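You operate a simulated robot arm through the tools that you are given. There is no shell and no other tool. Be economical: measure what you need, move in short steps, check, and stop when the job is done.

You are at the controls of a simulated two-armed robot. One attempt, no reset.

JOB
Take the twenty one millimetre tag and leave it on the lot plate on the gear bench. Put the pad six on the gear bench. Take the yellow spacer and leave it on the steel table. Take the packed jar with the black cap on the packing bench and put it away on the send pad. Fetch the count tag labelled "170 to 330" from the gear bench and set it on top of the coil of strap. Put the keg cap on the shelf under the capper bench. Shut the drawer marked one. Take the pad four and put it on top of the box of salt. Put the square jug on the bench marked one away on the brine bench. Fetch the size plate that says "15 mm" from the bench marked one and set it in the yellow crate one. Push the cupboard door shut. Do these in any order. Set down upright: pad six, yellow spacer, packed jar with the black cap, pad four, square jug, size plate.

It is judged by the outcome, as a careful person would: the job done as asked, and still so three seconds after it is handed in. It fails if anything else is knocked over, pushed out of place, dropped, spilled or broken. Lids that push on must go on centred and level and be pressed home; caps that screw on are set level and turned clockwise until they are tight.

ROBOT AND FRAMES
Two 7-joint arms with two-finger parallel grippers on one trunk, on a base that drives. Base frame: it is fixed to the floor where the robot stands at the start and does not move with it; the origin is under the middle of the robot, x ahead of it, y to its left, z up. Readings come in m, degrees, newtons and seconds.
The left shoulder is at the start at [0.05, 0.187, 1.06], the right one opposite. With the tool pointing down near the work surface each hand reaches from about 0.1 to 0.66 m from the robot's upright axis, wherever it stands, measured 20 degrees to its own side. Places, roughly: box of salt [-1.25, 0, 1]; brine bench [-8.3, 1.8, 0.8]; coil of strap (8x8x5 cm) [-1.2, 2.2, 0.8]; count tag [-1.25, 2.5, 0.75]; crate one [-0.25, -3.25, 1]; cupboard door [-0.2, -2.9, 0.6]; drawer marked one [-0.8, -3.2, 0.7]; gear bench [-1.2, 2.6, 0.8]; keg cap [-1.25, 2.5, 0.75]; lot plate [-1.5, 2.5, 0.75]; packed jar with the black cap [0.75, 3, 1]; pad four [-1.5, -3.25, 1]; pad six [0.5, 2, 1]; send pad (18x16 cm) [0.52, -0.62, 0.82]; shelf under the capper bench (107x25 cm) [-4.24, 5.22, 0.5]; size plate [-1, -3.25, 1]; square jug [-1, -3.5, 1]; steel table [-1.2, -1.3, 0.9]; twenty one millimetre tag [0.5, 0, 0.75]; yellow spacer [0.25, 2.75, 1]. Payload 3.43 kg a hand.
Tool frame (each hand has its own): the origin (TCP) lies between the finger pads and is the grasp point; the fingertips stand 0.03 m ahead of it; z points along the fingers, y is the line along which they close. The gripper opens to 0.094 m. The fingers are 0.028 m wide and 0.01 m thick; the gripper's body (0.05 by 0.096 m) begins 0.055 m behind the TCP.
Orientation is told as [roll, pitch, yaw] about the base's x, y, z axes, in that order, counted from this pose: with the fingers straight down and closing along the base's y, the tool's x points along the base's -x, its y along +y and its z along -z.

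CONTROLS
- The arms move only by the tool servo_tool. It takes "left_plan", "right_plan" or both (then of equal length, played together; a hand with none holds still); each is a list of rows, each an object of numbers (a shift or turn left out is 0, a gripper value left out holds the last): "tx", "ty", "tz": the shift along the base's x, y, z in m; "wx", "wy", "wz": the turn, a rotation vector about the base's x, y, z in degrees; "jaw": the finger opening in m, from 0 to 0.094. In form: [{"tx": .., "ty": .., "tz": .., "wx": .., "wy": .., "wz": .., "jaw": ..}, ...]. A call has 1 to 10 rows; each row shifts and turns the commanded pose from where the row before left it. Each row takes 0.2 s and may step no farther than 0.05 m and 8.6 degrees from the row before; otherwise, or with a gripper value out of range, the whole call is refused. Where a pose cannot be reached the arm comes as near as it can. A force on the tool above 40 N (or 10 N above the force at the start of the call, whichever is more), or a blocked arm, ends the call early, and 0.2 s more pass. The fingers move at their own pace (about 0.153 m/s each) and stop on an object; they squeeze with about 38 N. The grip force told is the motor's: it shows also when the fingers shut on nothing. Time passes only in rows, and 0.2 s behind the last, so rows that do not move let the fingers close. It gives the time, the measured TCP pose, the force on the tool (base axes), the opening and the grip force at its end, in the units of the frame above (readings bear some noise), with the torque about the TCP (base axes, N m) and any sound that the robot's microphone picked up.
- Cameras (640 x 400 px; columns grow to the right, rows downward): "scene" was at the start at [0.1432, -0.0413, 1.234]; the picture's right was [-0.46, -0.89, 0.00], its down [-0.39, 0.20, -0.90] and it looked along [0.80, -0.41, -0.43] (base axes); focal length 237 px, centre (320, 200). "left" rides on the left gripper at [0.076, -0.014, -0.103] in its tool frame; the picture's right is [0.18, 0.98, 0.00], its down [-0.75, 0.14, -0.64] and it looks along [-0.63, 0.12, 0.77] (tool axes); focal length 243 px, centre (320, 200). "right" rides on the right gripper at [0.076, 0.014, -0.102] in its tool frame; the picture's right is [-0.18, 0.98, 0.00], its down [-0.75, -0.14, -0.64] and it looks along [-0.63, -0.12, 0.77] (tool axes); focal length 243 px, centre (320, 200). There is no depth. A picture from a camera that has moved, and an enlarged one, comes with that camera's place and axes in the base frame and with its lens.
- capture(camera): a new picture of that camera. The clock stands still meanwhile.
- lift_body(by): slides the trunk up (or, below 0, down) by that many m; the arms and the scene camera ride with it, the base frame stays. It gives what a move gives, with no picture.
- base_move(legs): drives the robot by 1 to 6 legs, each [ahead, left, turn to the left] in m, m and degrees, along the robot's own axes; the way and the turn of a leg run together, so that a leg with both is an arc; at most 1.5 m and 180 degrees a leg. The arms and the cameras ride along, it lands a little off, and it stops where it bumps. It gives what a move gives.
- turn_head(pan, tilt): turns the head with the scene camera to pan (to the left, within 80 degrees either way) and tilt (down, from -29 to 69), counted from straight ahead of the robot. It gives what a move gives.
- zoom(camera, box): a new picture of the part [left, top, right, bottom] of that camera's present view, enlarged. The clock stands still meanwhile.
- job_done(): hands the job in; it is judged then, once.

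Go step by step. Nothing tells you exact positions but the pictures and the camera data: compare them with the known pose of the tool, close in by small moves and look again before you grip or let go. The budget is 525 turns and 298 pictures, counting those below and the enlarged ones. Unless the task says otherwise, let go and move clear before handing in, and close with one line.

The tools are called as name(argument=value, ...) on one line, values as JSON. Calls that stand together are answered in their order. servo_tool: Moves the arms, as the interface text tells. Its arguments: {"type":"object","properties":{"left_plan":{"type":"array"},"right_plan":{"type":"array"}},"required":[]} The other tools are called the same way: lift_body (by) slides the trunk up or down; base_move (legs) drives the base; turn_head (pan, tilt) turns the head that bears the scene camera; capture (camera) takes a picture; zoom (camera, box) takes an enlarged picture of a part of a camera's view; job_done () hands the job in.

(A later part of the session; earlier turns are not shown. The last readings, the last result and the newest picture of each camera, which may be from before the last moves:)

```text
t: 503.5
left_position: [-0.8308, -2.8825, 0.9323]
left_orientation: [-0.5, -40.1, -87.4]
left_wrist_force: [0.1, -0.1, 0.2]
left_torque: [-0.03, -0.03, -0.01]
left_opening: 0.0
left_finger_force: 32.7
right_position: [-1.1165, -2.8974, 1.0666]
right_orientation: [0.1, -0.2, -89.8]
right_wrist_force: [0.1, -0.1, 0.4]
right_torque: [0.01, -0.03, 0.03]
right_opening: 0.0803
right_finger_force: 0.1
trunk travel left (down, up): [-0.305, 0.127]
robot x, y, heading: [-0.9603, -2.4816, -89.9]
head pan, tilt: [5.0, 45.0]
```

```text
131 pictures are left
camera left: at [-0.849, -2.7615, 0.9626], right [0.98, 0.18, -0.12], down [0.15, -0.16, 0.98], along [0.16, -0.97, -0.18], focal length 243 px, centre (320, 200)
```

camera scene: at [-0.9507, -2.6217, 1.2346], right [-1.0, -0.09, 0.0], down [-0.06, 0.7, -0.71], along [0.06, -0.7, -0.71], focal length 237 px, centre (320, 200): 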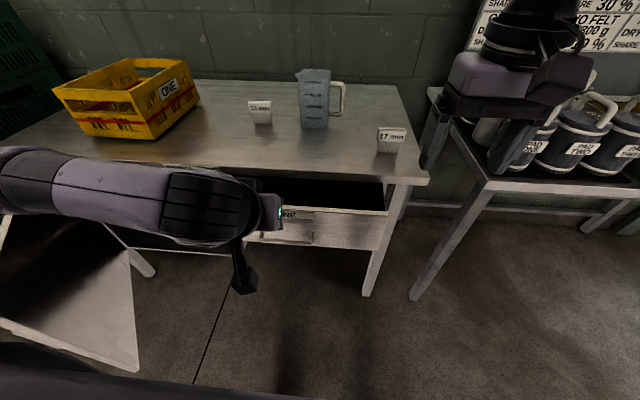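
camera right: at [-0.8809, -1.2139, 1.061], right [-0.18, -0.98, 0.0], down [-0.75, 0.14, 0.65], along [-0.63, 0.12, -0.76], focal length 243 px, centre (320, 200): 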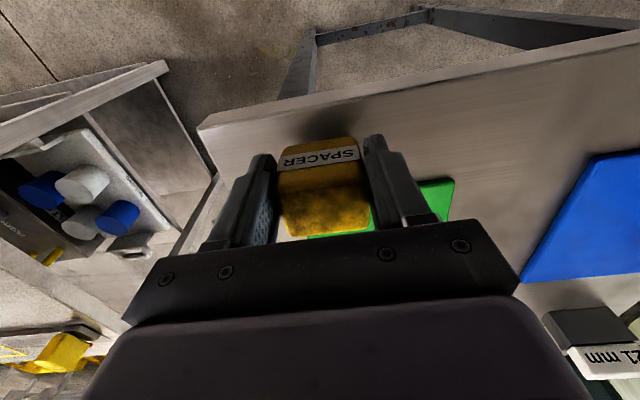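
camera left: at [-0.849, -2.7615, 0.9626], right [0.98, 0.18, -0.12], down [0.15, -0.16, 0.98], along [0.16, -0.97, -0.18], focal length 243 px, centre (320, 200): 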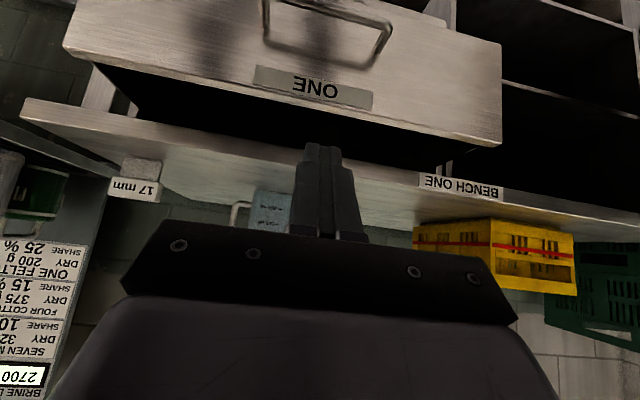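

servo_tool(left_plan=[{"tz": -0.045}, {"tz": -0.045}, {"tz": -0.045}, {"ty": -0.03}, {"ty": -0.03}, {"ty": -0.02}, {"ty": -0.015}, {"ty": -0.015}, {}])

capture(camera="scene")

```text
t: 505.5
left_position: [-0.8319, -2.9948, 0.7983]
left_orientation: [-0.5, -40.0, -87.4]
left_wrist_force: [-0.1, -1.5, 0.0]
left_torque: [0.0, 0.01, 0.02]
left_opening: 0.0
left_finger_force: 33.0
right_position: [-1.1182, -2.896, 1.0672]
right_orientation: [0.1, -0.3, -89.9]
right_wrist_force: [-0.1, -0.1, -0.6]
right_torque: [0.03, -0.03, 0.01]
right_opening: 0.0799
right_finger_force: 0.0
trunk travel left (down, up): [-0.305, 0.127]
robot x, y, heading: [-0.9605, -2.4852, -89.6]
head pan, tilt: [5.0, 45.0]
```

```text
130 pictures are left
camera scene: at [-0.9506, -2.6217, 1.2346], right [-1.0, -0.09, 0.0], down [-0.06, 0.7, -0.71], along [0.06, -0.7, -0.71], focal length 237 px, centre (320, 200)
```

scene: 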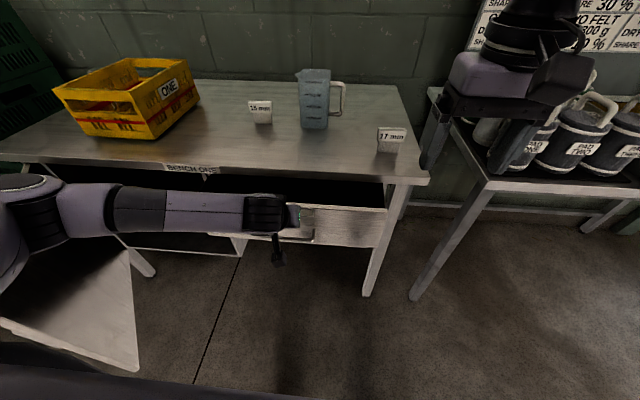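

Near contact now. Push in small steps.

servo_tool(left_plan=[{"ty": -0.012}, {"ty": -0.012}, {"ty": -0.012}, {"ty": -0.012}, {"ty": -0.012}, {"ty": -0.012}, {}])

zoom(camera="scene", box=[180, 130, 440, 292])

```text
t: 507.1
left_position: [-0.8304, -3.0656, 0.7962]
left_orientation: [-0.5, -39.9, -87.3]
left_wrist_force: [-0.4, 0.2, -0.7]
left_torque: [0.02, 0.01, 0.0]
left_opening: 0.0
left_finger_force: 32.7
right_position: [-1.1187, -2.8975, 1.0669]
right_orientation: [0.1, -0.3, -89.7]
right_wrist_force: [0.2, -0.4, 0.0]
right_torque: [-0.01, -0.01, 0.0]
right_opening: 0.0803
right_finger_force: 0.0
trunk travel left (down, up): [-0.305, 0.127]
robot x, y, heading: [-0.964, -2.4863, -89.7]
head pan, tilt: [5.0, 45.0]
```

```text
2.46 times, centred on (310, 211) of scene
camera zoom: at [-0.9506, -2.6217, 1.2346], right [-1.0, -0.09, 0.0], down [-0.06, 0.7, -0.71], along [0.06, -0.7, -0.71], focal length 583 px, centre (345, 173)
```

zoom: 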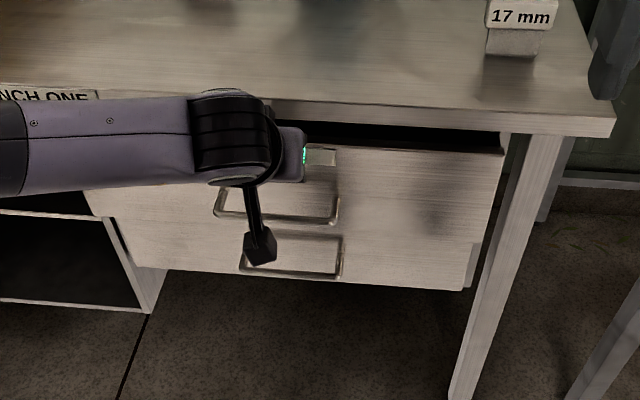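

servo_tool(left_plan=[{"ty": -0.012}, {"ty": -0.012}, {"ty": -0.01}, {"ty": -0.01}, {"ty": -0.01}, {"ty": -0.01}, {}])

zoom(camera="scene", box=[180, 130, 440, 292])

```text
t: 508.3
left_position: [-0.8321, -3.1081, 0.7942]
left_orientation: [-0.4, -39.1, -87.4]
left_wrist_force: [1.4, 16.1, 6.7]
left_torque: [0.06, 0.01, -0.01]
left_opening: 0.0
left_finger_force: 33.1
right_position: [-1.1174, -2.8962, 1.0679]
right_orientation: [0.1, -0.4, -89.8]
right_wrist_force: [0.5, -0.1, -0.7]
right_torque: [0.07, 0.01, 0.0]
right_opening: 0.08
right_finger_force: 0.1
trunk travel left (down, up): [-0.305, 0.127]
robot x, y, heading: [-0.9596, -2.4797, -89.6]
head pan, tilt: [5.0, 45.0]
stopped in row 5 (left hand): the force on the tool passed its limit at 51 N (the readings are from after the stop); the commanded pose is now the measured one
```

```text
2.46 times, centred on (310, 211) of scene
camera zoom: at [-0.9504, -2.6193, 1.235], right [-1.0, -0.09, 0.0], down [-0.06, 0.7, -0.71], along [0.07, -0.71, -0.71], focal length 583 px, centre (345, 173)
```

zoom: 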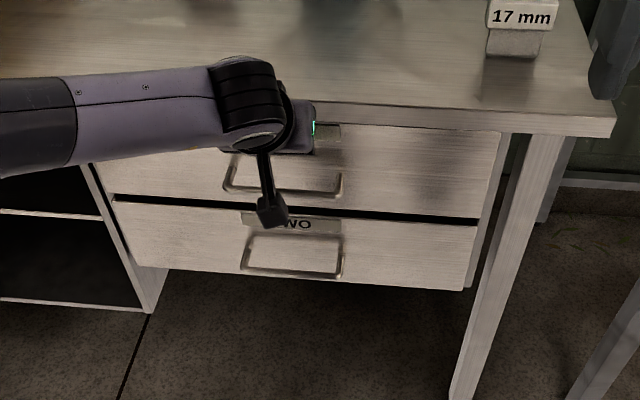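

Drawer ONE hit its stop. Retract and verify.

servo_tool(left_plan=[{"ty": 0.045}, {"ty": 0.045}, {"ty": 0.045}, {"ty": 0.045}, {"ty": 0.04, "tz": 0.02}, {"tz": 0.045}, {"tz": 0.045}, {"tz": 0.045}])

zoom(camera="scene", box=[180, 130, 440, 292])

```text
t: 510.1
left_position: [-0.8302, -2.8907, 0.9484]
left_orientation: [-0.4, -39.1, -87.5]
left_wrist_force: [0.2, 0.4, 0.8]
left_torque: [0.02, -0.03, 0.02]
left_opening: 0.0
left_finger_force: 32.7
right_position: [-1.1176, -2.8961, 1.0682]
right_orientation: [0.2, -0.2, -89.6]
right_wrist_force: [0.1, 0.5, 0.2]
right_torque: [-0.01, 0.01, 0.01]
right_opening: 0.08
right_finger_force: 0.2
trunk travel left (down, up): [-0.305, 0.127]
robot x, y, heading: [-0.9637, -2.4803, -89.8]
head pan, tilt: [5.0, 45.0]
```

```text
2.46 times, centred on (310, 211) of scene
camera zoom: at [-0.9505, -2.6211, 1.2346], right [-1.0, -0.09, 0.0], down [-0.06, 0.7, -0.71], along [0.06, -0.7, -0.71], focal length 583 px, centre (345, 173)
```

zoom: 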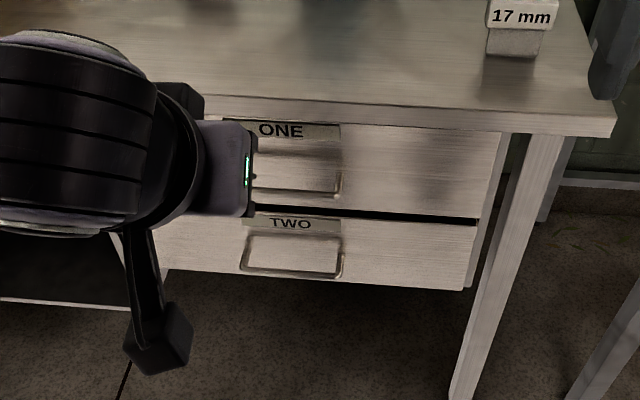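

Drawer one is shut. Now the cupboard door: back off and move to its outer side.

base_move(legs=[[-0.23, 0, 0], [0, 0.5, 0]])

turn_head(pan=10, tilt=45)

capture(camera="scene")

capture(camera="left")

```text
t: 516.3
left_position: [-0.3349, -2.6585, 0.9481]
left_orientation: [-0.4, -39.2, -87.5]
left_wrist_force: [-0.4, -0.1, -0.2]
left_torque: [0.0, -0.05, 0.01]
left_opening: 0.0
left_finger_force: 33.3
right_position: [-0.6225, -2.6645, 1.0671]
right_orientation: [0.1, -0.3, -89.9]
right_wrist_force: [0.0, 0.3, -0.7]
right_torque: [-0.01, -0.02, -0.02]
right_opening: 0.08
right_finger_force: 0.0
trunk travel left (down, up): [-0.305, 0.127]
robot x, y, heading: [-0.4656, -2.2502, -89.9]
head pan, tilt: [5.0, 45.0]
```

```text
t: 517.0
left_position: [-0.3366, -2.6592, 0.949]
left_orientation: [-0.4, -39.3, -87.6]
left_wrist_force: [0.2, -0.1, -0.7]
left_torque: [0.0, -0.03, -0.01]
left_opening: 0.0
left_finger_force: 33.3
right_position: [-0.622, -2.6646, 1.0666]
right_orientation: [0.2, -0.3, -89.9]
right_wrist_force: [0.3, -0.3, 0.2]
right_torque: [-0.01, 0.0, -0.03]
right_opening: 0.08
right_finger_force: 0.0
trunk travel left (down, up): [-0.305, 0.127]
robot x, y, heading: [-0.4639, -2.2519, -90.0]
head pan, tilt: [10.0, 45.0]
```

```text
126 pictures are left
camera scene: at [-0.4474, -2.3882, 1.2346], right [-0.98, -0.17, 0.0], down [-0.12, 0.7, -0.71], along [0.12, -0.7, -0.71], focal length 237 px, centre (320, 200)
```

scene: 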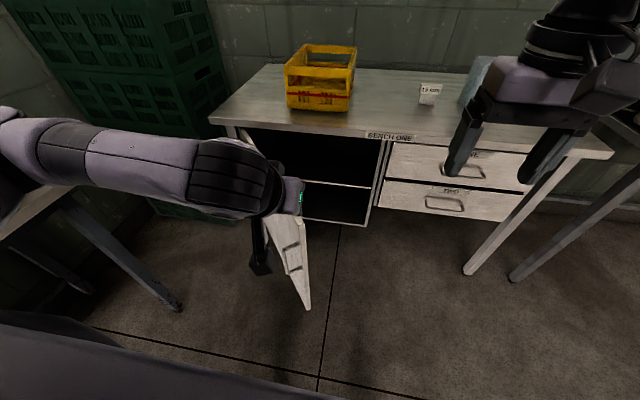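

```text
125 pictures are left
camera left: at [-0.3541, -2.537, 0.9811], right [0.98, 0.18, -0.12], down [0.15, -0.17, 0.97], along [0.15, -0.97, -0.2], focal length 243 px, centre (320, 200)
```

left: 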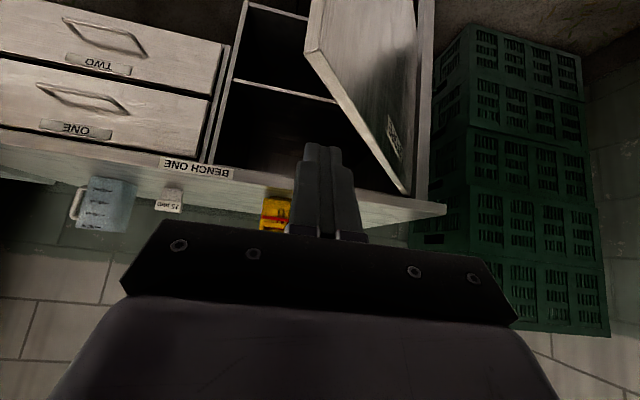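

Door top z≈0.80, hinge ≈(-0.02,-3.11), free edge ≈(-0.35,-2.74). Place the closed fingers on its outer side and lower.

servo_tool(left_plan=[{"tx": 0.04, "ty": -0.01}, {"tx": 0.04, "ty": -0.01}, {"tx": 0.04, "ty": -0.02}, {"tx": 0.03, "ty": -0.02}, {}])

lift_body(by=-0.2)

capture(camera="left")

capture(camera="scene")

```text
t: 518.1
left_position: [-0.1849, -2.7196, 0.9476]
left_orientation: [-0.4, -39.2, -87.6]
left_wrist_force: [0.6, 0.8, -0.5]
left_torque: [0.0, -0.06, 0.02]
left_opening: 0.0
left_finger_force: 32.7
right_position: [-0.621, -2.6644, 1.0671]
right_orientation: [0.1, -0.3, -89.8]
right_wrist_force: [-0.7, 0.7, 0.2]
right_torque: [0.01, -0.01, 0.0]
right_opening: 0.0802
right_finger_force: 0.1
trunk travel left (down, up): [-0.305, 0.127]
robot x, y, heading: [-0.4635, -2.2482, -90.2]
head pan, tilt: [10.0, 45.0]
```

```text
t: 520.3
left_position: [-0.1853, -2.7202, 0.749]
left_orientation: [-0.4, -39.3, -87.5]
left_wrist_force: [-0.3, 0.2, -0.5]
left_torque: [0.0, 0.02, -0.03]
left_opening: 0.0
left_finger_force: 33.1
right_position: [-0.6228, -2.6645, 0.868]
right_orientation: [0.2, -0.3, -89.9]
right_wrist_force: [0.2, -0.5, -0.1]
right_torque: [0.01, -0.03, 0.0]
right_opening: 0.08
right_finger_force: 0.2
trunk travel left (down, up): [-0.105, 0.327]
robot x, y, heading: [-0.4686, -2.2507, -90.0]
head pan, tilt: [10.0, 45.0]
```

```text
124 pictures are left
camera left: at [-0.2039, -2.5974, 0.7814], right [0.98, 0.18, -0.12], down [0.15, -0.17, 0.97], along [0.15, -0.97, -0.2], focal length 243 px, centre (320, 200)
```

left: 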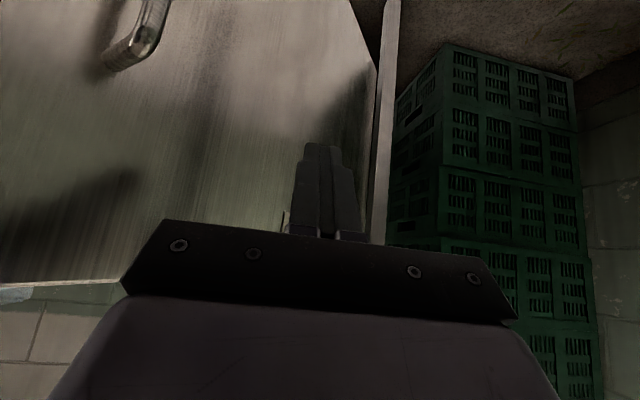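

```text
123 pictures are left
camera scene: at [-0.4474, -2.3881, 1.0346], right [-0.98, -0.17, 0.0], down [-0.12, 0.7, -0.71], along [0.12, -0.7, -0.71], focal length 237 px, centre (320, 200)
```

scene: 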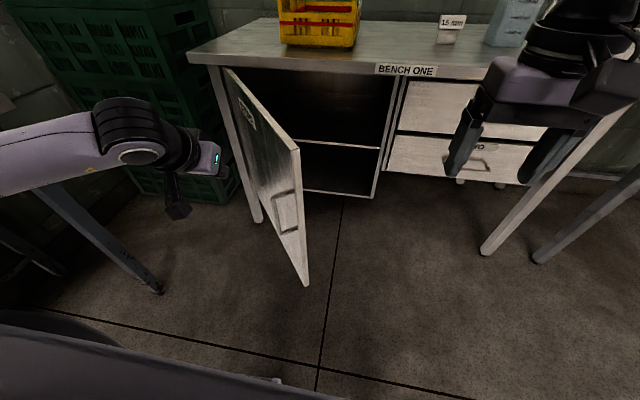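

Push along the door's arc.

servo_tool(left_plan=[{"tx": -0.03, "ty": -0.018, "tz": -0.02}, {"tx": -0.03, "ty": -0.018}, {"tx": -0.029, "ty": -0.019}, {"tx": -0.022, "ty": -0.021}, {"tx": -0.022, "ty": -0.022}, {"tx": -0.022, "ty": -0.022}, {}])

capture(camera="scene")

```text
t: 521.9
left_position: [-0.3415, -2.8381, 0.7297]
left_orientation: [-0.4, -39.3, -87.6]
left_wrist_force: [0.6, 0.1, -0.7]
left_torque: [0.0, -0.01, 0.01]
left_opening: 0.0003
left_finger_force: 33.3
right_position: [-0.6211, -2.6644, 0.8662]
right_orientation: [0.1, -0.3, -89.9]
right_wrist_force: [-0.2, -0.6, 0.0]
right_torque: [-0.01, 0.06, -0.01]
right_opening: 0.0799
right_finger_force: 0.1
trunk travel left (down, up): [-0.105, 0.327]
robot x, y, heading: [-0.4667, -2.252, -90.2]
head pan, tilt: [10.0, 45.0]
```

```text
122 pictures are left
camera scene: at [-0.4475, -2.3882, 1.0346], right [-0.98, -0.17, 0.0], down [-0.12, 0.7, -0.71], along [0.12, -0.7, -0.71], focal length 237 px, centre (320, 200)
```

scene: 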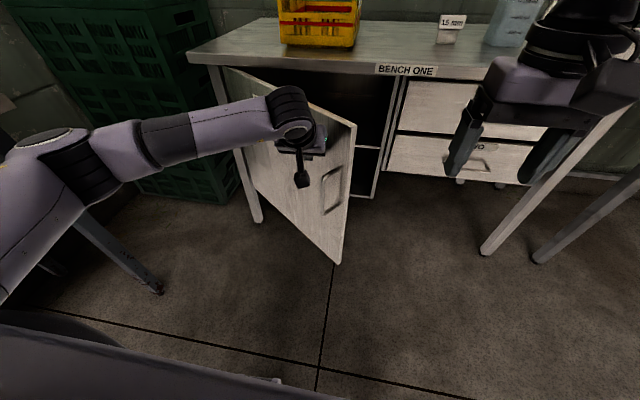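

servo_tool(left_plan=[{"tx": -0.018, "ty": -0.028}, {"tx": -0.018, "ty": -0.03}, {"tx": -0.016, "ty": -0.032}, {"tx": -0.01, "ty": -0.03}, {}])

capture(camera="scene")

```text
t: 523.1
left_position: [-0.4023, -2.9587, 0.73]
left_orientation: [-0.3, -39.2, -87.7]
left_wrist_force: [-0.3, 0.7, 1.2]
left_torque: [0.0, -0.01, 0.0]
left_opening: 0.0
left_finger_force: 33.1
right_position: [-0.6222, -2.6645, 0.8674]
right_orientation: [0.2, -0.2, -89.8]
right_wrist_force: [-0.6, -0.7, -0.9]
right_torque: [0.05, 0.0, 0.02]
right_opening: 0.08
right_finger_force: 0.0
trunk travel left (down, up): [-0.105, 0.327]
robot x, y, heading: [-0.4625, -2.2533, -90.0]
head pan, tilt: [10.0, 45.0]
```

```text
121 pictures are left
camera scene: at [-0.4475, -2.3882, 1.0346], right [-0.98, -0.17, 0.0], down [-0.12, 0.7, -0.71], along [0.12, -0.7, -0.71], focal length 237 px, centre (320, 200)
```

scene: 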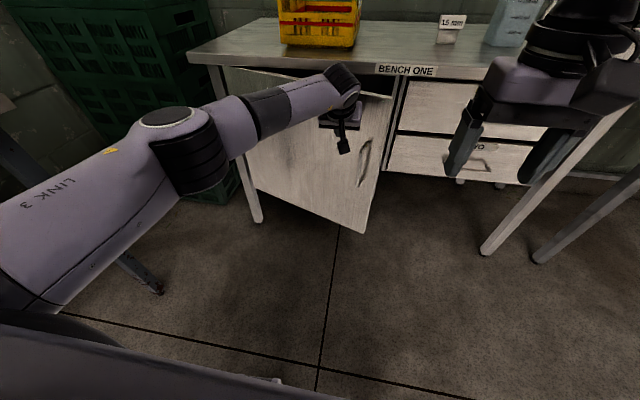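

servo_tool(left_plan=[{"ty": 0.04}, {"ty": 0.04}, {"ty": 0.04}, {"ty": 0.04}])

base_move(legs=[[0.15, 0, 0]])

servo_tool(left_plan=[{"ty": -0.02, "tx": -0.01}, {"ty": -0.02}, {"ty": -0.02}, {"ty": -0.02}, {"ty": -0.02}, {"ty": -0.015}, {"ty": -0.015}, {"ty": -0.015}, {"ty": -0.015}, {}])

capture(camera="scene")

```text
t: 524.1
left_position: [-0.4026, -2.7989, 0.7298]
left_orientation: [-0.4, -39.2, -87.4]
left_wrist_force: [-0.7, 0.1, 0.3]
left_torque: [-0.01, 0.02, 0.01]
left_opening: 0.0001
left_finger_force: 33.0
right_position: [-0.6228, -2.664, 0.868]
right_orientation: [0.1, -0.3, -89.9]
right_wrist_force: [0.3, 0.9, 0.4]
right_torque: [-0.01, 0.03, 0.02]
right_opening: 0.08
right_finger_force: 0.0
trunk travel left (down, up): [-0.105, 0.327]
robot x, y, heading: [-0.4657, -2.2508, -89.9]
head pan, tilt: [10.0, 45.0]
```

```text
t: 525.5
left_position: [-0.4039, -2.9503, 0.7293]
left_orientation: [-0.4, -39.2, -87.4]
left_wrist_force: [0.7, 0.2, -0.1]
left_torque: [-0.02, -0.01, -0.03]
left_opening: 0.0001
left_finger_force: 32.3
right_position: [-0.6215, -2.8153, 0.8662]
right_orientation: [0.1, -0.3, -89.7]
right_wrist_force: [0.4, 0.2, -0.1]
right_torque: [-0.03, -0.01, 0.03]
right_opening: 0.0798
right_finger_force: 0.0
trunk travel left (down, up): [-0.105, 0.327]
robot x, y, heading: [-0.4641, -2.4012, -89.9]
head pan, tilt: [10.0, 45.0]
```

```text
t: 527.7
left_position: [-0.4121, -3.1075, 0.7283]
left_orientation: [-0.3, -39.0, -87.6]
left_wrist_force: [3.4, 19.8, 1.5]
left_torque: [0.22, -0.18, 0.06]
left_opening: 0.0003
left_finger_force: 33.1
right_position: [-0.6214, -2.8137, 0.8681]
right_orientation: [0.0, -0.4, -89.8]
right_wrist_force: [-0.2, 0.2, -0.6]
right_torque: [-0.01, -0.01, 0.0]
right_opening: 0.0801
right_finger_force: 0.0
trunk travel left (down, up): [-0.105, 0.327]
robot x, y, heading: [-0.4676, -2.4019, -89.6]
head pan, tilt: [10.0, 45.0]
```

```text
120 pictures are left
camera scene: at [-0.4467, -2.5375, 1.0348], right [-0.98, -0.18, 0.0], down [-0.12, 0.69, -0.71], along [0.12, -0.7, -0.71], focal length 237 px, centre (320, 200)
```

scene: 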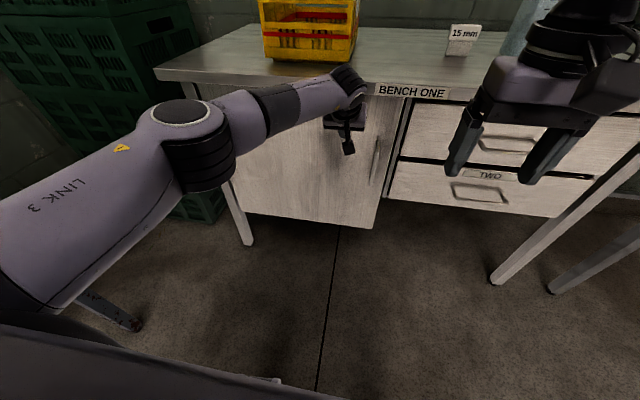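

servo_tool(left_plan=[{"ty": -0.008}, {"ty": -0.008}, {"ty": -0.008}, {}])

servo_tool(left_plan=[{"ty": 0.04}, {"ty": 0.04}, {"ty": 0.04}, {"ty": 0.04}, {"ty": 0.04}, {"ty": 0.03}])

lift_body(by=0.2)

capture(camera="scene")

```text
t: 528.0
left_position: [-0.4133, -3.1084, 0.727]
left_orientation: [-0.3, -38.5, -87.4]
left_wrist_force: [1.2, 13.7, 5.1]
left_torque: [0.06, -0.06, 0.0]
left_opening: 0.0002
left_finger_force: 33.0
right_position: [-0.6212, -2.8137, 0.8671]
right_orientation: [0.1, -0.4, -89.8]
right_wrist_force: [-0.4, 0.0, -0.3]
right_torque: [-0.05, 0.01, 0.01]
right_opening: 0.0802
right_finger_force: 0.1
trunk travel left (down, up): [-0.105, 0.327]
robot x, y, heading: [-0.4642, -2.3984, -89.8]
head pan, tilt: [10.0, 45.0]
stopped in row 1 (left hand): the force on the tool passed its limit at 49 N (the readings are from after the stop); the commanded pose is now the measured one
```

```text
t: 529.4
left_position: [-0.4142, -2.8787, 0.7262]
left_orientation: [-0.3, -38.5, -87.3]
left_wrist_force: [0.7, -0.6, 0.0]
left_torque: [-0.01, -0.01, 0.0]
left_opening: 0.0
left_finger_force: 33.2
right_position: [-0.621, -2.8142, 0.867]
right_orientation: [0.1, -0.2, -89.8]
right_wrist_force: [0.9, -0.9, -0.3]
right_torque: [0.01, 0.0, 0.0]
right_opening: 0.08
right_finger_force: 0.2
trunk travel left (down, up): [-0.105, 0.327]
robot x, y, heading: [-0.4632, -2.3969, -89.5]
head pan, tilt: [10.0, 45.0]
```

```text
t: 531.6
left_position: [-0.4133, -2.8806, 0.9267]
left_orientation: [-0.2, -38.4, -87.4]
left_wrist_force: [-0.6, 0.2, 0.1]
left_torque: [0.01, -0.02, -0.01]
left_opening: 0.0
left_finger_force: 32.6
right_position: [-0.621, -2.8148, 1.0673]
right_orientation: [0.1, -0.4, -89.7]
right_wrist_force: [0.6, -0.1, -0.8]
right_torque: [-0.01, 0.03, -0.02]
right_opening: 0.0798
right_finger_force: 0.0
trunk travel left (down, up): [-0.305, 0.127]
robot x, y, heading: [-0.4667, -2.3973, -89.8]
head pan, tilt: [10.0, 45.0]
```

```text
119 pictures are left
camera scene: at [-0.4468, -2.5385, 1.2345], right [-0.98, -0.18, 0.0], down [-0.12, 0.7, -0.71], along [0.12, -0.7, -0.71], focal length 237 px, centre (320, 200)
```

scene: 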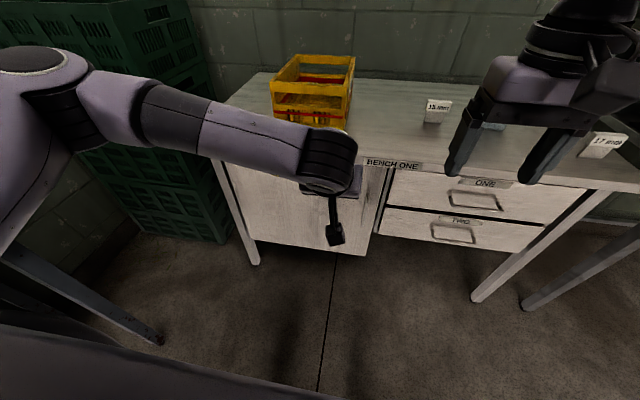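

Door is shut. Next the 15 mm size plate at ≈(-0.69,-3.32). Untilt the left hand and line up.

servo_tool(left_plan=[{"wx": 7.7, "tz": 0.03, "jaw": 0.09}, {"wx": 7.7, "tz": 0.03}, {"wx": 7.7, "tz": 0.03}, {"wx": 7.7, "tz": 0.03}, {"wx": 7.7, "tz": 0.02}, {"ty": 0.03}])

base_move(legs=[[0, -0.36, 0], [0.25, 0, 0]])

turn_head(pan=10, tilt=45)

capture(camera="scene")

capture(camera="left")

```text
t: 533.0
left_position: [-0.4135, -2.8482, 1.0659]
left_orientation: [1.2, 0.1, -88.0]
left_wrist_force: [-0.3, 0.4, -0.1]
left_torque: [-0.01, 0.0, -0.03]
left_opening: 0.0902
left_finger_force: 0.1
right_position: [-0.6216, -2.8149, 1.0673]
right_orientation: [0.2, -0.3, -89.8]
right_wrist_force: [0.1, -0.1, 0.1]
right_torque: [0.01, 0.03, -0.04]
right_opening: 0.0798
right_finger_force: 0.0
trunk travel left (down, up): [-0.305, 0.127]
robot x, y, heading: [-0.4654, -2.4006, -89.8]
head pan, tilt: [10.0, 45.0]
```

```text
t: 538.1
left_position: [-0.7751, -3.1019, 1.065]
left_orientation: [1.4, 0.1, -88.0]
left_wrist_force: [1.0, -0.4, -0.7]
left_torque: [0.03, 0.0, 0.01]
left_opening: 0.09
left_finger_force: 0.0
right_position: [-0.9822, -3.0666, 1.0661]
right_orientation: [0.0, -0.3, -90.0]
right_wrist_force: [0.3, 0.1, -0.2]
right_torque: [0.03, -0.01, -0.01]
right_opening: 0.0799
right_finger_force: 0.1
trunk travel left (down, up): [-0.305, 0.127]
robot x, y, heading: [-0.8297, -2.6576, -89.7]
head pan, tilt: [10.0, 45.0]
```

```text
t: 538.8
left_position: [-0.7751, -3.1018, 1.0675]
left_orientation: [1.5, 0.1, -88.2]
left_wrist_force: [0.8, 0.7, -0.2]
left_torque: [0.0, 0.0, 0.01]
left_opening: 0.0902
left_finger_force: 0.1
right_position: [-0.9815, -3.0664, 1.0667]
right_orientation: [0.1, -0.4, -89.9]
right_wrist_force: [0.1, 0.6, 0.3]
right_torque: [-0.01, 0.03, -0.03]
right_opening: 0.0799
right_finger_force: 0.0
trunk travel left (down, up): [-0.305, 0.127]
robot x, y, heading: [-0.825, -2.6517, -89.8]
head pan, tilt: [10.0, 45.0]
```

```text
118 pictures are left
camera scene: at [-0.8076, -2.7902, 1.2346], right [-0.98, -0.17, 0.0], down [-0.12, 0.7, -0.71], along [0.12, -0.7, -0.71], focal length 237 px, centre (320, 200)
```

scene: 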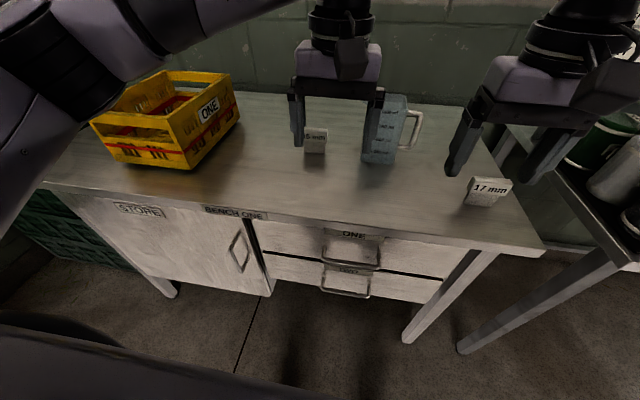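

```text
117 pictures are left
camera left: at [-0.7936, -3.0268, 1.1696], right [0.98, 0.22, 0.02], down [0.15, -0.75, 0.64], along [0.16, -0.63, -0.76], focal length 243 px, centre (320, 200)
```

left: 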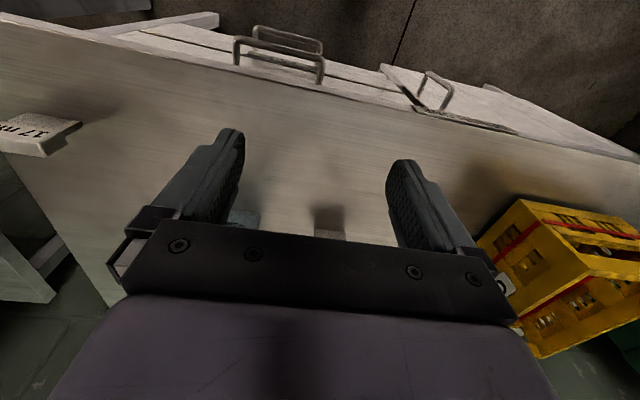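

zoom(camera="scene", box=[270, 90, 430, 190])

zoom(camera="scene", box=[80, 50, 260, 190])

```text
4.00 times, centred on (350, 140) of scene
camera zoom: at [-0.8076, -2.7902, 1.2346], right [-0.98, -0.17, 0.0], down [-0.12, 0.7, -0.71], along [0.12, -0.7, -0.71], focal length 947 px, centre (200, 440)
```

zoom: 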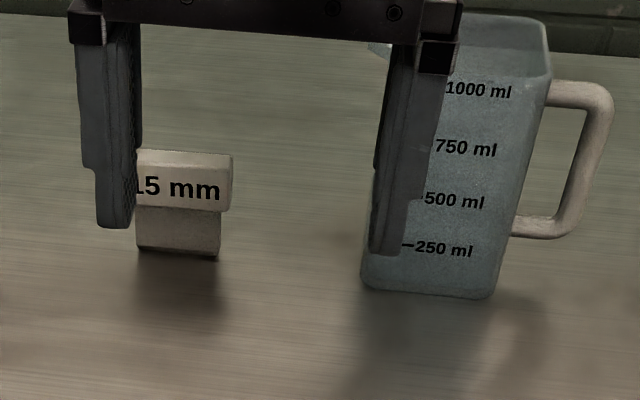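

```text
2.86 times, centred on (170, 120) of scene
camera zoom: at [-0.8076, -2.7902, 1.2346], right [-0.98, -0.17, 0.0], down [-0.12, 0.7, -0.71], along [0.12, -0.7, -0.71], focal length 676 px, centre (749, 429)
```

zoom: 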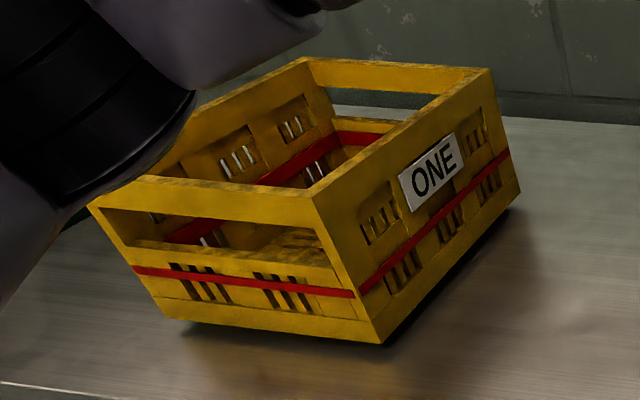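

Bench z≈0.845; crate spans x -0.395…-0.19, y -3.225…-3.49, height ≈0.147. Approach the 15 mm plate.

base_move(legs=[[0.1, 0, 0]])

servo_tool(left_plan=[{"tx": 0.04, "ty": -0.02}, {"tx": 0.037, "ty": -0.03, "tz": -0.01}, {"ty": -0.04, "tz": -0.02}, {"ty": -0.04, "tz": -0.02}, {"ty": -0.02, "tz": -0.03}, {}])

capture(camera="left")

capture(camera="scene")

```text
t: 539.9
left_position: [-0.7749, -3.2012, 1.0659]
left_orientation: [1.4, 0.2, -88.2]
left_wrist_force: [-0.6, 0.1, -0.3]
left_torque: [0.02, 0.0, 0.02]
left_opening: 0.0901
left_finger_force: 0.1
right_position: [-0.9828, -3.167, 1.066]
right_orientation: [0.0, -0.3, -90.0]
right_wrist_force: [-0.2, 0.4, 0.2]
right_torque: [0.02, 0.02, 0.02]
right_opening: 0.0799
right_finger_force: 0.0
trunk travel left (down, up): [-0.305, 0.127]
robot x, y, heading: [-0.8222, -2.7503, -89.9]
head pan, tilt: [10.0, 45.0]
```

```text
t: 541.3
left_position: [-0.698, -3.3515, 0.9852]
left_orientation: [1.4, 0.0, -88.1]
left_wrist_force: [-0.8, 0.0, 0.9]
left_torque: [-0.01, 0.01, 0.0]
left_opening: 0.0896
left_finger_force: 0.1
right_position: [-0.9824, -3.1668, 1.0671]
right_orientation: [0.1, -0.3, -89.9]
right_wrist_force: [-0.6, -0.7, -0.6]
right_torque: [0.0, -0.03, 0.0]
right_opening: 0.08
right_finger_force: 0.0
trunk travel left (down, up): [-0.305, 0.127]
robot x, y, heading: [-0.8251, -2.7514, -89.8]
head pan, tilt: [10.0, 45.0]
```

```text
114 pictures are left
camera left: at [-0.717, -3.2768, 1.089], right [0.98, 0.22, 0.02], down [0.15, -0.75, 0.64], along [0.16, -0.63, -0.76], focal length 243 px, centre (320, 200)
```

left: 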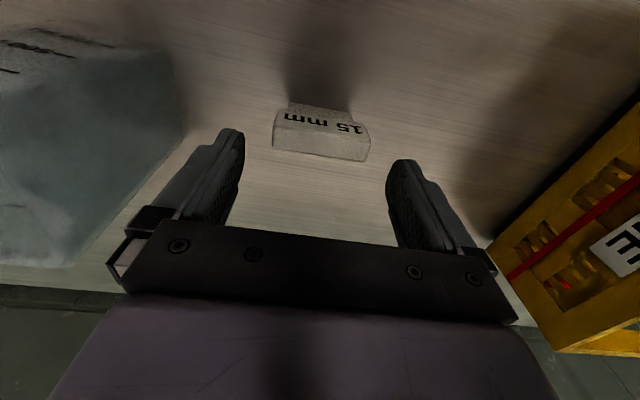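

```text
113 pictures are left
camera scene: at [-0.8075, -2.8901, 1.2346], right [-0.98, -0.17, 0.0], down [-0.12, 0.7, -0.71], along [0.12, -0.7, -0.71], focal length 237 px, centre (320, 200)
```

scene: 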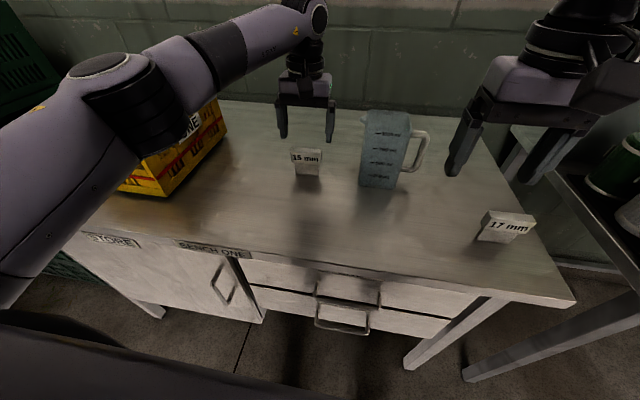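

servo_tool(left_plan=[{"ty": -0.004, "tz": -0.03}, {"tz": -0.03}, {"tz": -0.028}, {}, {"jaw": 0.03}, {}, {}])

zoom(camera="scene", box=[230, 80, 430, 220])

```text
t: 542.9
left_position: [-0.6991, -3.3554, 0.899]
left_orientation: [1.4, 0.0, -88.2]
left_wrist_force: [0.2, -0.3, -0.6]
left_torque: [-0.01, -0.03, -0.01]
left_opening: 0.0771
left_finger_force: 38.1
right_position: [-0.983, -3.1656, 1.0674]
right_orientation: [0.0, -0.4, -89.9]
right_wrist_force: [-0.1, -0.8, 0.6]
right_torque: [0.02, 0.02, 0.01]
right_opening: 0.08
right_finger_force: 0.1
trunk travel left (down, up): [-0.305, 0.127]
robot x, y, heading: [-0.8249, -2.7502, -89.7]
head pan, tilt: [10.0, 45.0]
```

```text
2.86 times, centred on (330, 150) of scene
camera zoom: at [-0.8075, -2.8902, 1.2346], right [-0.98, -0.17, 0.0], down [-0.12, 0.7, -0.71], along [0.12, -0.7, -0.71], focal length 676 px, centre (291, 343)
```

zoom: 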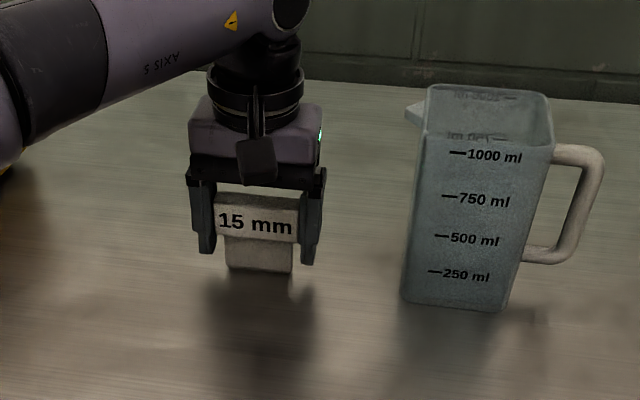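

servo_tool(left_plan=[{"tz": 0.03}, {"tz": 0.04}, {"tz": 0.04, "ty": 0.02}, {"tz": 0.04, "ty": 0.03}, {"tz": 0.04, "ty": 0.03}, {"tz": 0.03, "ty": 0.04}])

base_move(legs=[[0, 0.4, 0]])

capture(camera="left")

capture(camera="scene")

```text
t: 544.3
left_position: [-0.6963, -3.2331, 1.118]
left_orientation: [1.4, 0.1, -88.1]
left_wrist_force: [1.2, 0.9, 0.4]
left_torque: [0.03, -0.04, -0.06]
left_opening: 0.077
left_finger_force: 38.3
right_position: [-0.9823, -3.1657, 1.0672]
right_orientation: [0.1, -0.3, -89.8]
right_wrist_force: [-0.6, 0.4, -0.9]
right_torque: [0.0, 0.02, 0.02]
right_opening: 0.08
right_finger_force: 0.0
trunk travel left (down, up): [-0.305, 0.127]
robot x, y, heading: [-0.8231, -2.7505, -90.0]
head pan, tilt: [10.0, 45.0]
```

```text
t: 548.4
left_position: [-0.293, -3.2338, 1.1173]
left_orientation: [1.4, 0.0, -87.9]
left_wrist_force: [0.2, 1.1, -1.3]
left_torque: [0.05, 0.02, 0.02]
left_opening: 0.0773
left_finger_force: 38.3
right_position: [-0.5788, -3.1662, 1.0666]
right_orientation: [0.1, -0.3, -89.7]
right_wrist_force: [0.6, 0.4, 0.5]
right_torque: [-0.02, 0.03, 0.01]
right_opening: 0.08
right_finger_force: 0.0
trunk travel left (down, up): [-0.305, 0.127]
robot x, y, heading: [-0.4263, -2.7528, -89.7]
head pan, tilt: [10.0, 45.0]
```

```text
111 pictures are left
camera left: at [-0.313, -3.159, 1.221], right [0.98, 0.22, 0.02], down [0.15, -0.75, 0.64], along [0.16, -0.62, -0.76], focal length 243 px, centre (320, 200)
```

left: 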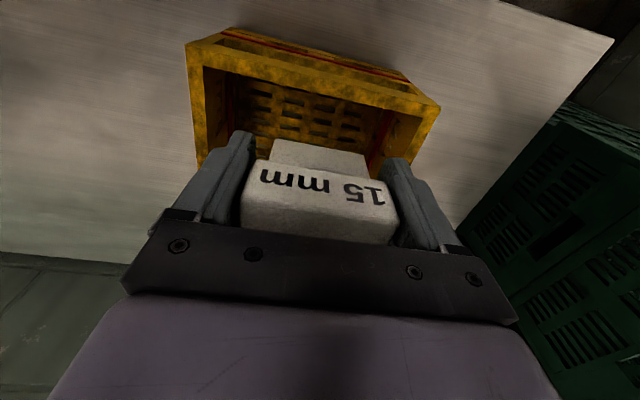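

```text
110 pictures are left
camera scene: at [-0.406, -2.8889, 1.2346], right [-0.98, -0.18, 0.0], down [-0.13, 0.7, -0.71], along [0.13, -0.7, -0.71], focal length 237 px, centre (320, 200)
```

scene: 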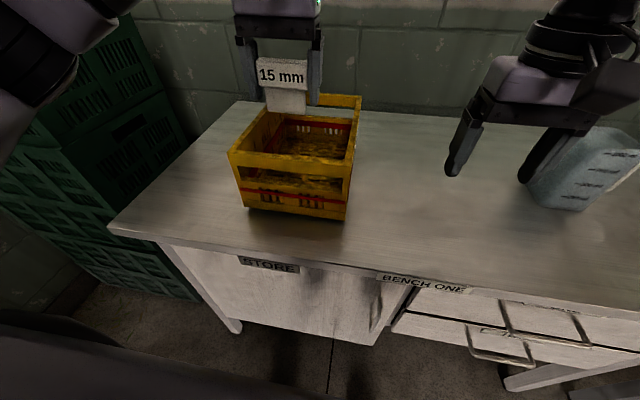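

Crate centre ≈(-0.288,-3.365). Raise the trunk a little, move over the crate and lower.

lift_body(by=0.1)

servo_tool(left_plan=[{"tx": 0.003, "ty": -0.045}, {"ty": -0.045}, {"ty": -0.045, "tz": -0.02}, {"tz": -0.045}, {"tz": -0.045}, {}])

capture(camera="left")

zoom(camera="scene", box=[180, 60, 420, 240])

```text
t: 549.7
left_position: [-0.2936, -3.2327, 1.2169]
left_orientation: [1.4, 0.0, -87.9]
left_wrist_force: [-0.7, 0.5, -1.2]
left_torque: [-0.01, -0.03, 0.02]
left_opening: 0.0769
left_finger_force: 37.8
right_position: [-0.5795, -3.1652, 1.1676]
right_orientation: [0.2, -0.3, -89.7]
right_wrist_force: [0.0, 0.0, -0.6]
right_torque: [0.01, 0.02, 0.02]
right_opening: 0.0797
right_finger_force: 0.0
trunk travel left (down, up): [-0.405, 0.027]
robot x, y, heading: [-0.4243, -2.7461, -89.7]
head pan, tilt: [10.0, 45.0]
```

```text
t: 551.1
left_position: [-0.2884, -3.3358, 1.1125]
left_orientation: [1.5, -0.1, -87.9]
left_wrist_force: [-0.3, -0.4, -0.2]
left_torque: [0.0, 0.0, 0.02]
left_opening: 0.0771
left_finger_force: 37.8
left hand out of reach, approached as far as the arm can: row 3
right_position: [-0.5801, -3.1649, 1.167]
right_orientation: [0.1, -0.3, -89.7]
right_wrist_force: [-0.4, 0.2, -0.1]
right_torque: [0.02, -0.01, 0.0]
right_opening: 0.0798
right_finger_force: 0.0
trunk travel left (down, up): [-0.405, 0.027]
robot x, y, heading: [-0.4209, -2.7521, -89.7]
head pan, tilt: [10.0, 45.0]
```

```text
109 pictures are left
camera left: at [-0.3069, -3.2627, 1.2164], right [0.98, 0.22, 0.02], down [0.15, -0.75, 0.65], along [0.16, -0.63, -0.76], focal length 243 px, centre (320, 200)
```

left: 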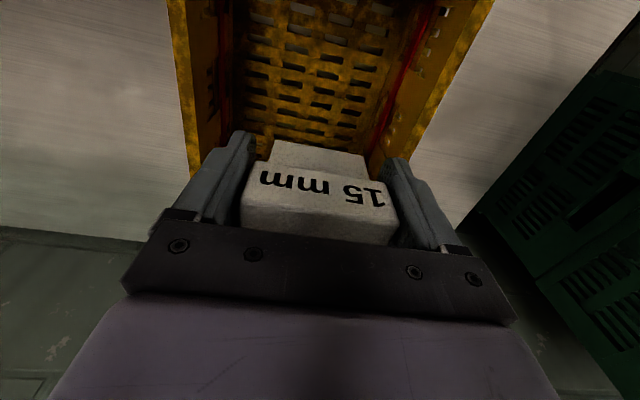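

```text
2.22 times, centred on (300, 150) of scene
camera zoom: at [-0.4065, -2.8887, 1.3346], right [-0.98, -0.18, 0.0], down [-0.13, 0.7, -0.71], along [0.13, -0.7, -0.71], focal length 526 px, centre (364, 311)
```

zoom: 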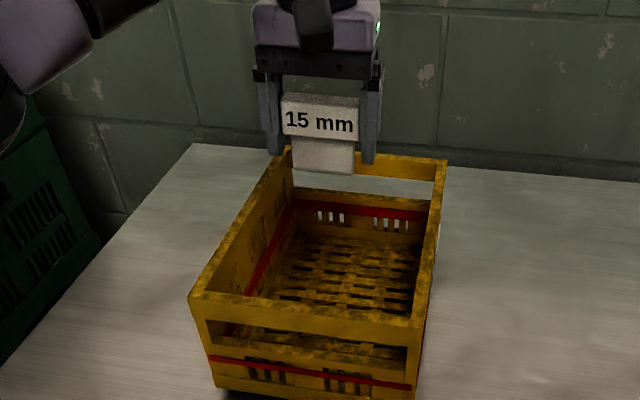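

servo_tool(left_plan=[{"ty": -0.02, "tz": -0.04}, {"ty": -0.012, "tz": -0.04}, {"tz": -0.04}, {"tz": -0.02}, {}])

capture(camera="left")

zoom(camera="scene", box=[180, 60, 420, 240])

```text
t: 552.3
left_position: [-0.2872, -3.3692, 0.9739]
left_orientation: [1.5, -0.1, -87.9]
left_wrist_force: [0.4, 0.3, -0.8]
left_torque: [-0.01, 0.03, -0.02]
left_opening: 0.0768
left_finger_force: 38.4
right_position: [-0.5803, -3.1664, 1.1673]
right_orientation: [0.2, -0.2, -89.6]
right_wrist_force: [-0.2, 0.5, -0.7]
right_torque: [-0.01, 0.0, 0.03]
right_opening: 0.0803
right_finger_force: 0.0
trunk travel left (down, up): [-0.405, 0.027]
robot x, y, heading: [-0.4248, -2.7456, -89.9]
head pan, tilt: [10.0, 45.0]
```

```text
107 pictures are left
camera left: at [-0.3064, -3.294, 1.0771], right [0.98, 0.22, 0.02], down [0.15, -0.75, 0.64], along [0.16, -0.63, -0.76], focal length 243 px, centre (320, 200)
```

left: 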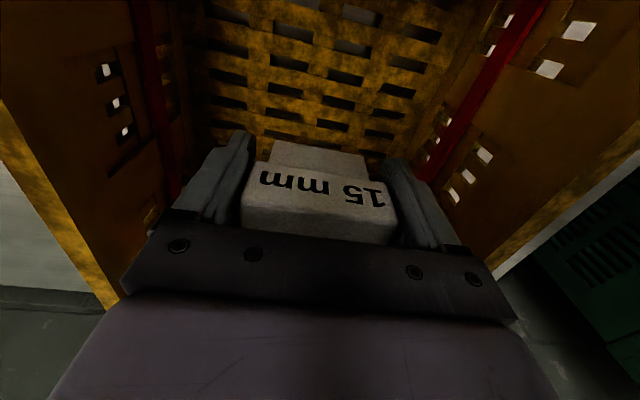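

```text
2.22 times, centred on (300, 150) of scene
camera zoom: at [-0.406, -2.8889, 1.3346], right [-0.98, -0.18, 0.0], down [-0.13, 0.7, -0.71], along [0.13, -0.7, -0.71], focal length 526 px, centre (364, 311)
```

zoom: 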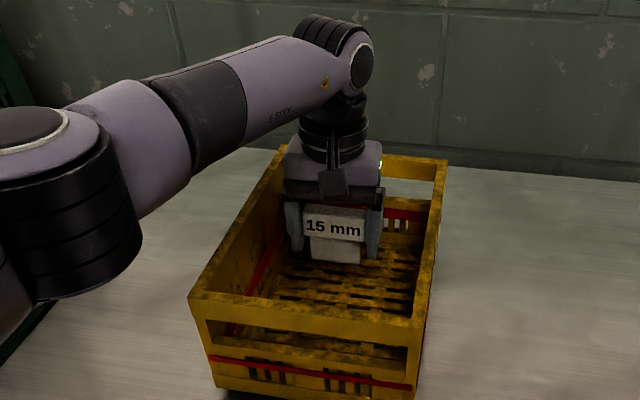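

servo_tool(left_plan=[{"tz": -0.03}, {"tz": -0.012}, {"tz": -0.006}, {"tz": -0.005}, {"tz": -0.005}, {"tz": -0.005}, {"tz": -0.005}, {}])

zoom(camera="scene", box=[180, 60, 420, 240])

```text
t: 554.1
left_position: [-0.2877, -3.3674, 0.9127]
left_orientation: [1.4, -0.7, -87.9]
left_wrist_force: [2.4, -3.4, 30.8]
left_torque: [-0.32, 0.72, 0.1]
left_opening: 0.0768
left_finger_force: 37.6
right_position: [-0.5821, -3.1624, 1.1674]
right_orientation: [0.1, -0.5, -89.7]
right_wrist_force: [0.1, -0.2, -0.5]
right_torque: [0.0, -0.03, 0.02]
right_opening: 0.0798
right_finger_force: 0.2
trunk travel left (down, up): [-0.405, 0.027]
robot x, y, heading: [-0.4222, -2.7536, -89.7]
head pan, tilt: [10.0, 45.0]
```

```text
2.22 times, centred on (300, 150) of scene
camera zoom: at [-0.4064, -2.886, 1.3352], right [-0.98, -0.18, 0.0], down [-0.13, 0.69, -0.71], along [0.13, -0.7, -0.7], focal length 526 px, centre (364, 311)
```

zoom: 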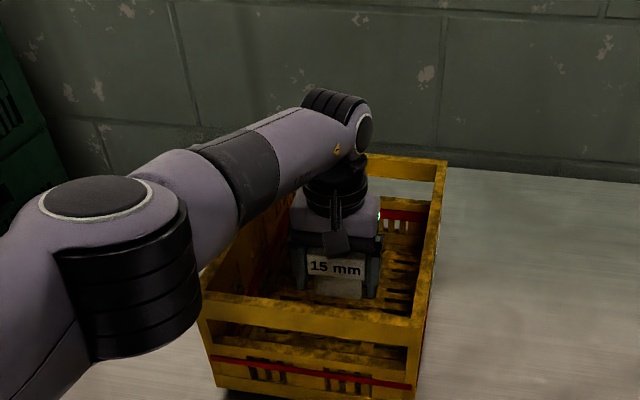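

servo_tool(left_plan=[{"tz": 0.0015}, {"jaw": 0.092}, {}, {"tz": 0.03}, {"tz": 0.04}, {"tz": 0.045}, {"tz": 0.045}, {"tz": 0.045}])

zoom(camera="scene", box=[180, 60, 420, 240])

capture(camera="left")

```text
t: 555.9
left_position: [-0.2883, -3.3623, 1.1144]
left_orientation: [1.4, 0.0, -87.9]
left_wrist_force: [0.5, 0.4, 0.5]
left_torque: [-0.02, -0.02, -0.02]
left_opening: 0.0919
left_finger_force: 0.1
left hand out of reach, approached as far as the arm can: row 8
right_position: [-0.5798, -3.1641, 1.1679]
right_orientation: [0.0, -0.3, -89.8]
right_wrist_force: [0.6, -0.9, -0.4]
right_torque: [-0.04, 0.04, 0.0]
right_opening: 0.08
right_finger_force: 0.0
trunk travel left (down, up): [-0.405, 0.027]
robot x, y, heading: [-0.4248, -2.7527, -89.7]
head pan, tilt: [10.0, 45.0]
```

```text
2.22 times, centred on (300, 150) of scene
camera zoom: at [-0.4064, -2.8883, 1.3346], right [-0.98, -0.18, 0.0], down [-0.13, 0.7, -0.71], along [0.13, -0.7, -0.71], focal length 526 px, centre (364, 311)
```

zoom: 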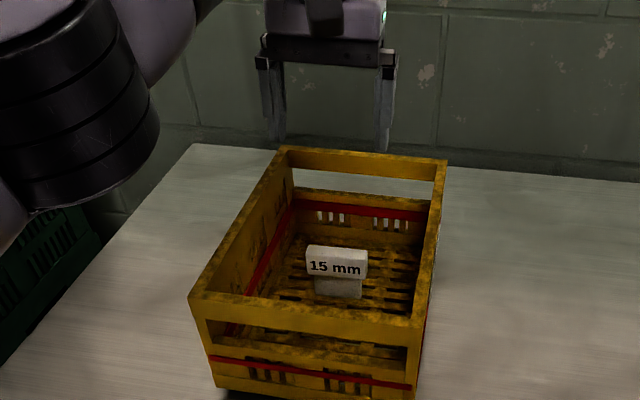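

```text
103 pictures are left
camera left: at [-0.3079, -3.2876, 1.2173], right [0.98, 0.22, 0.02], down [0.15, -0.75, 0.64], along [0.16, -0.63, -0.76], focal length 243 px, centre (320, 200)
```

left: 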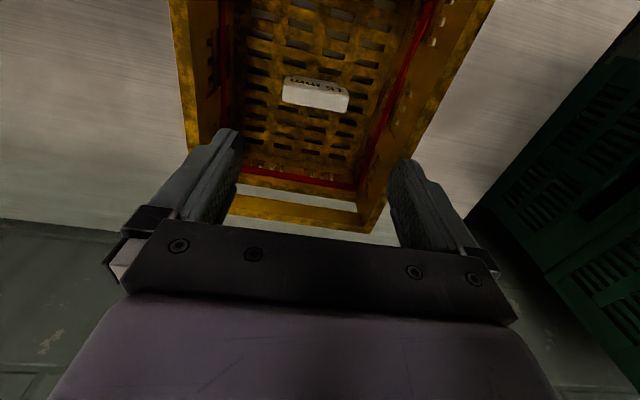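

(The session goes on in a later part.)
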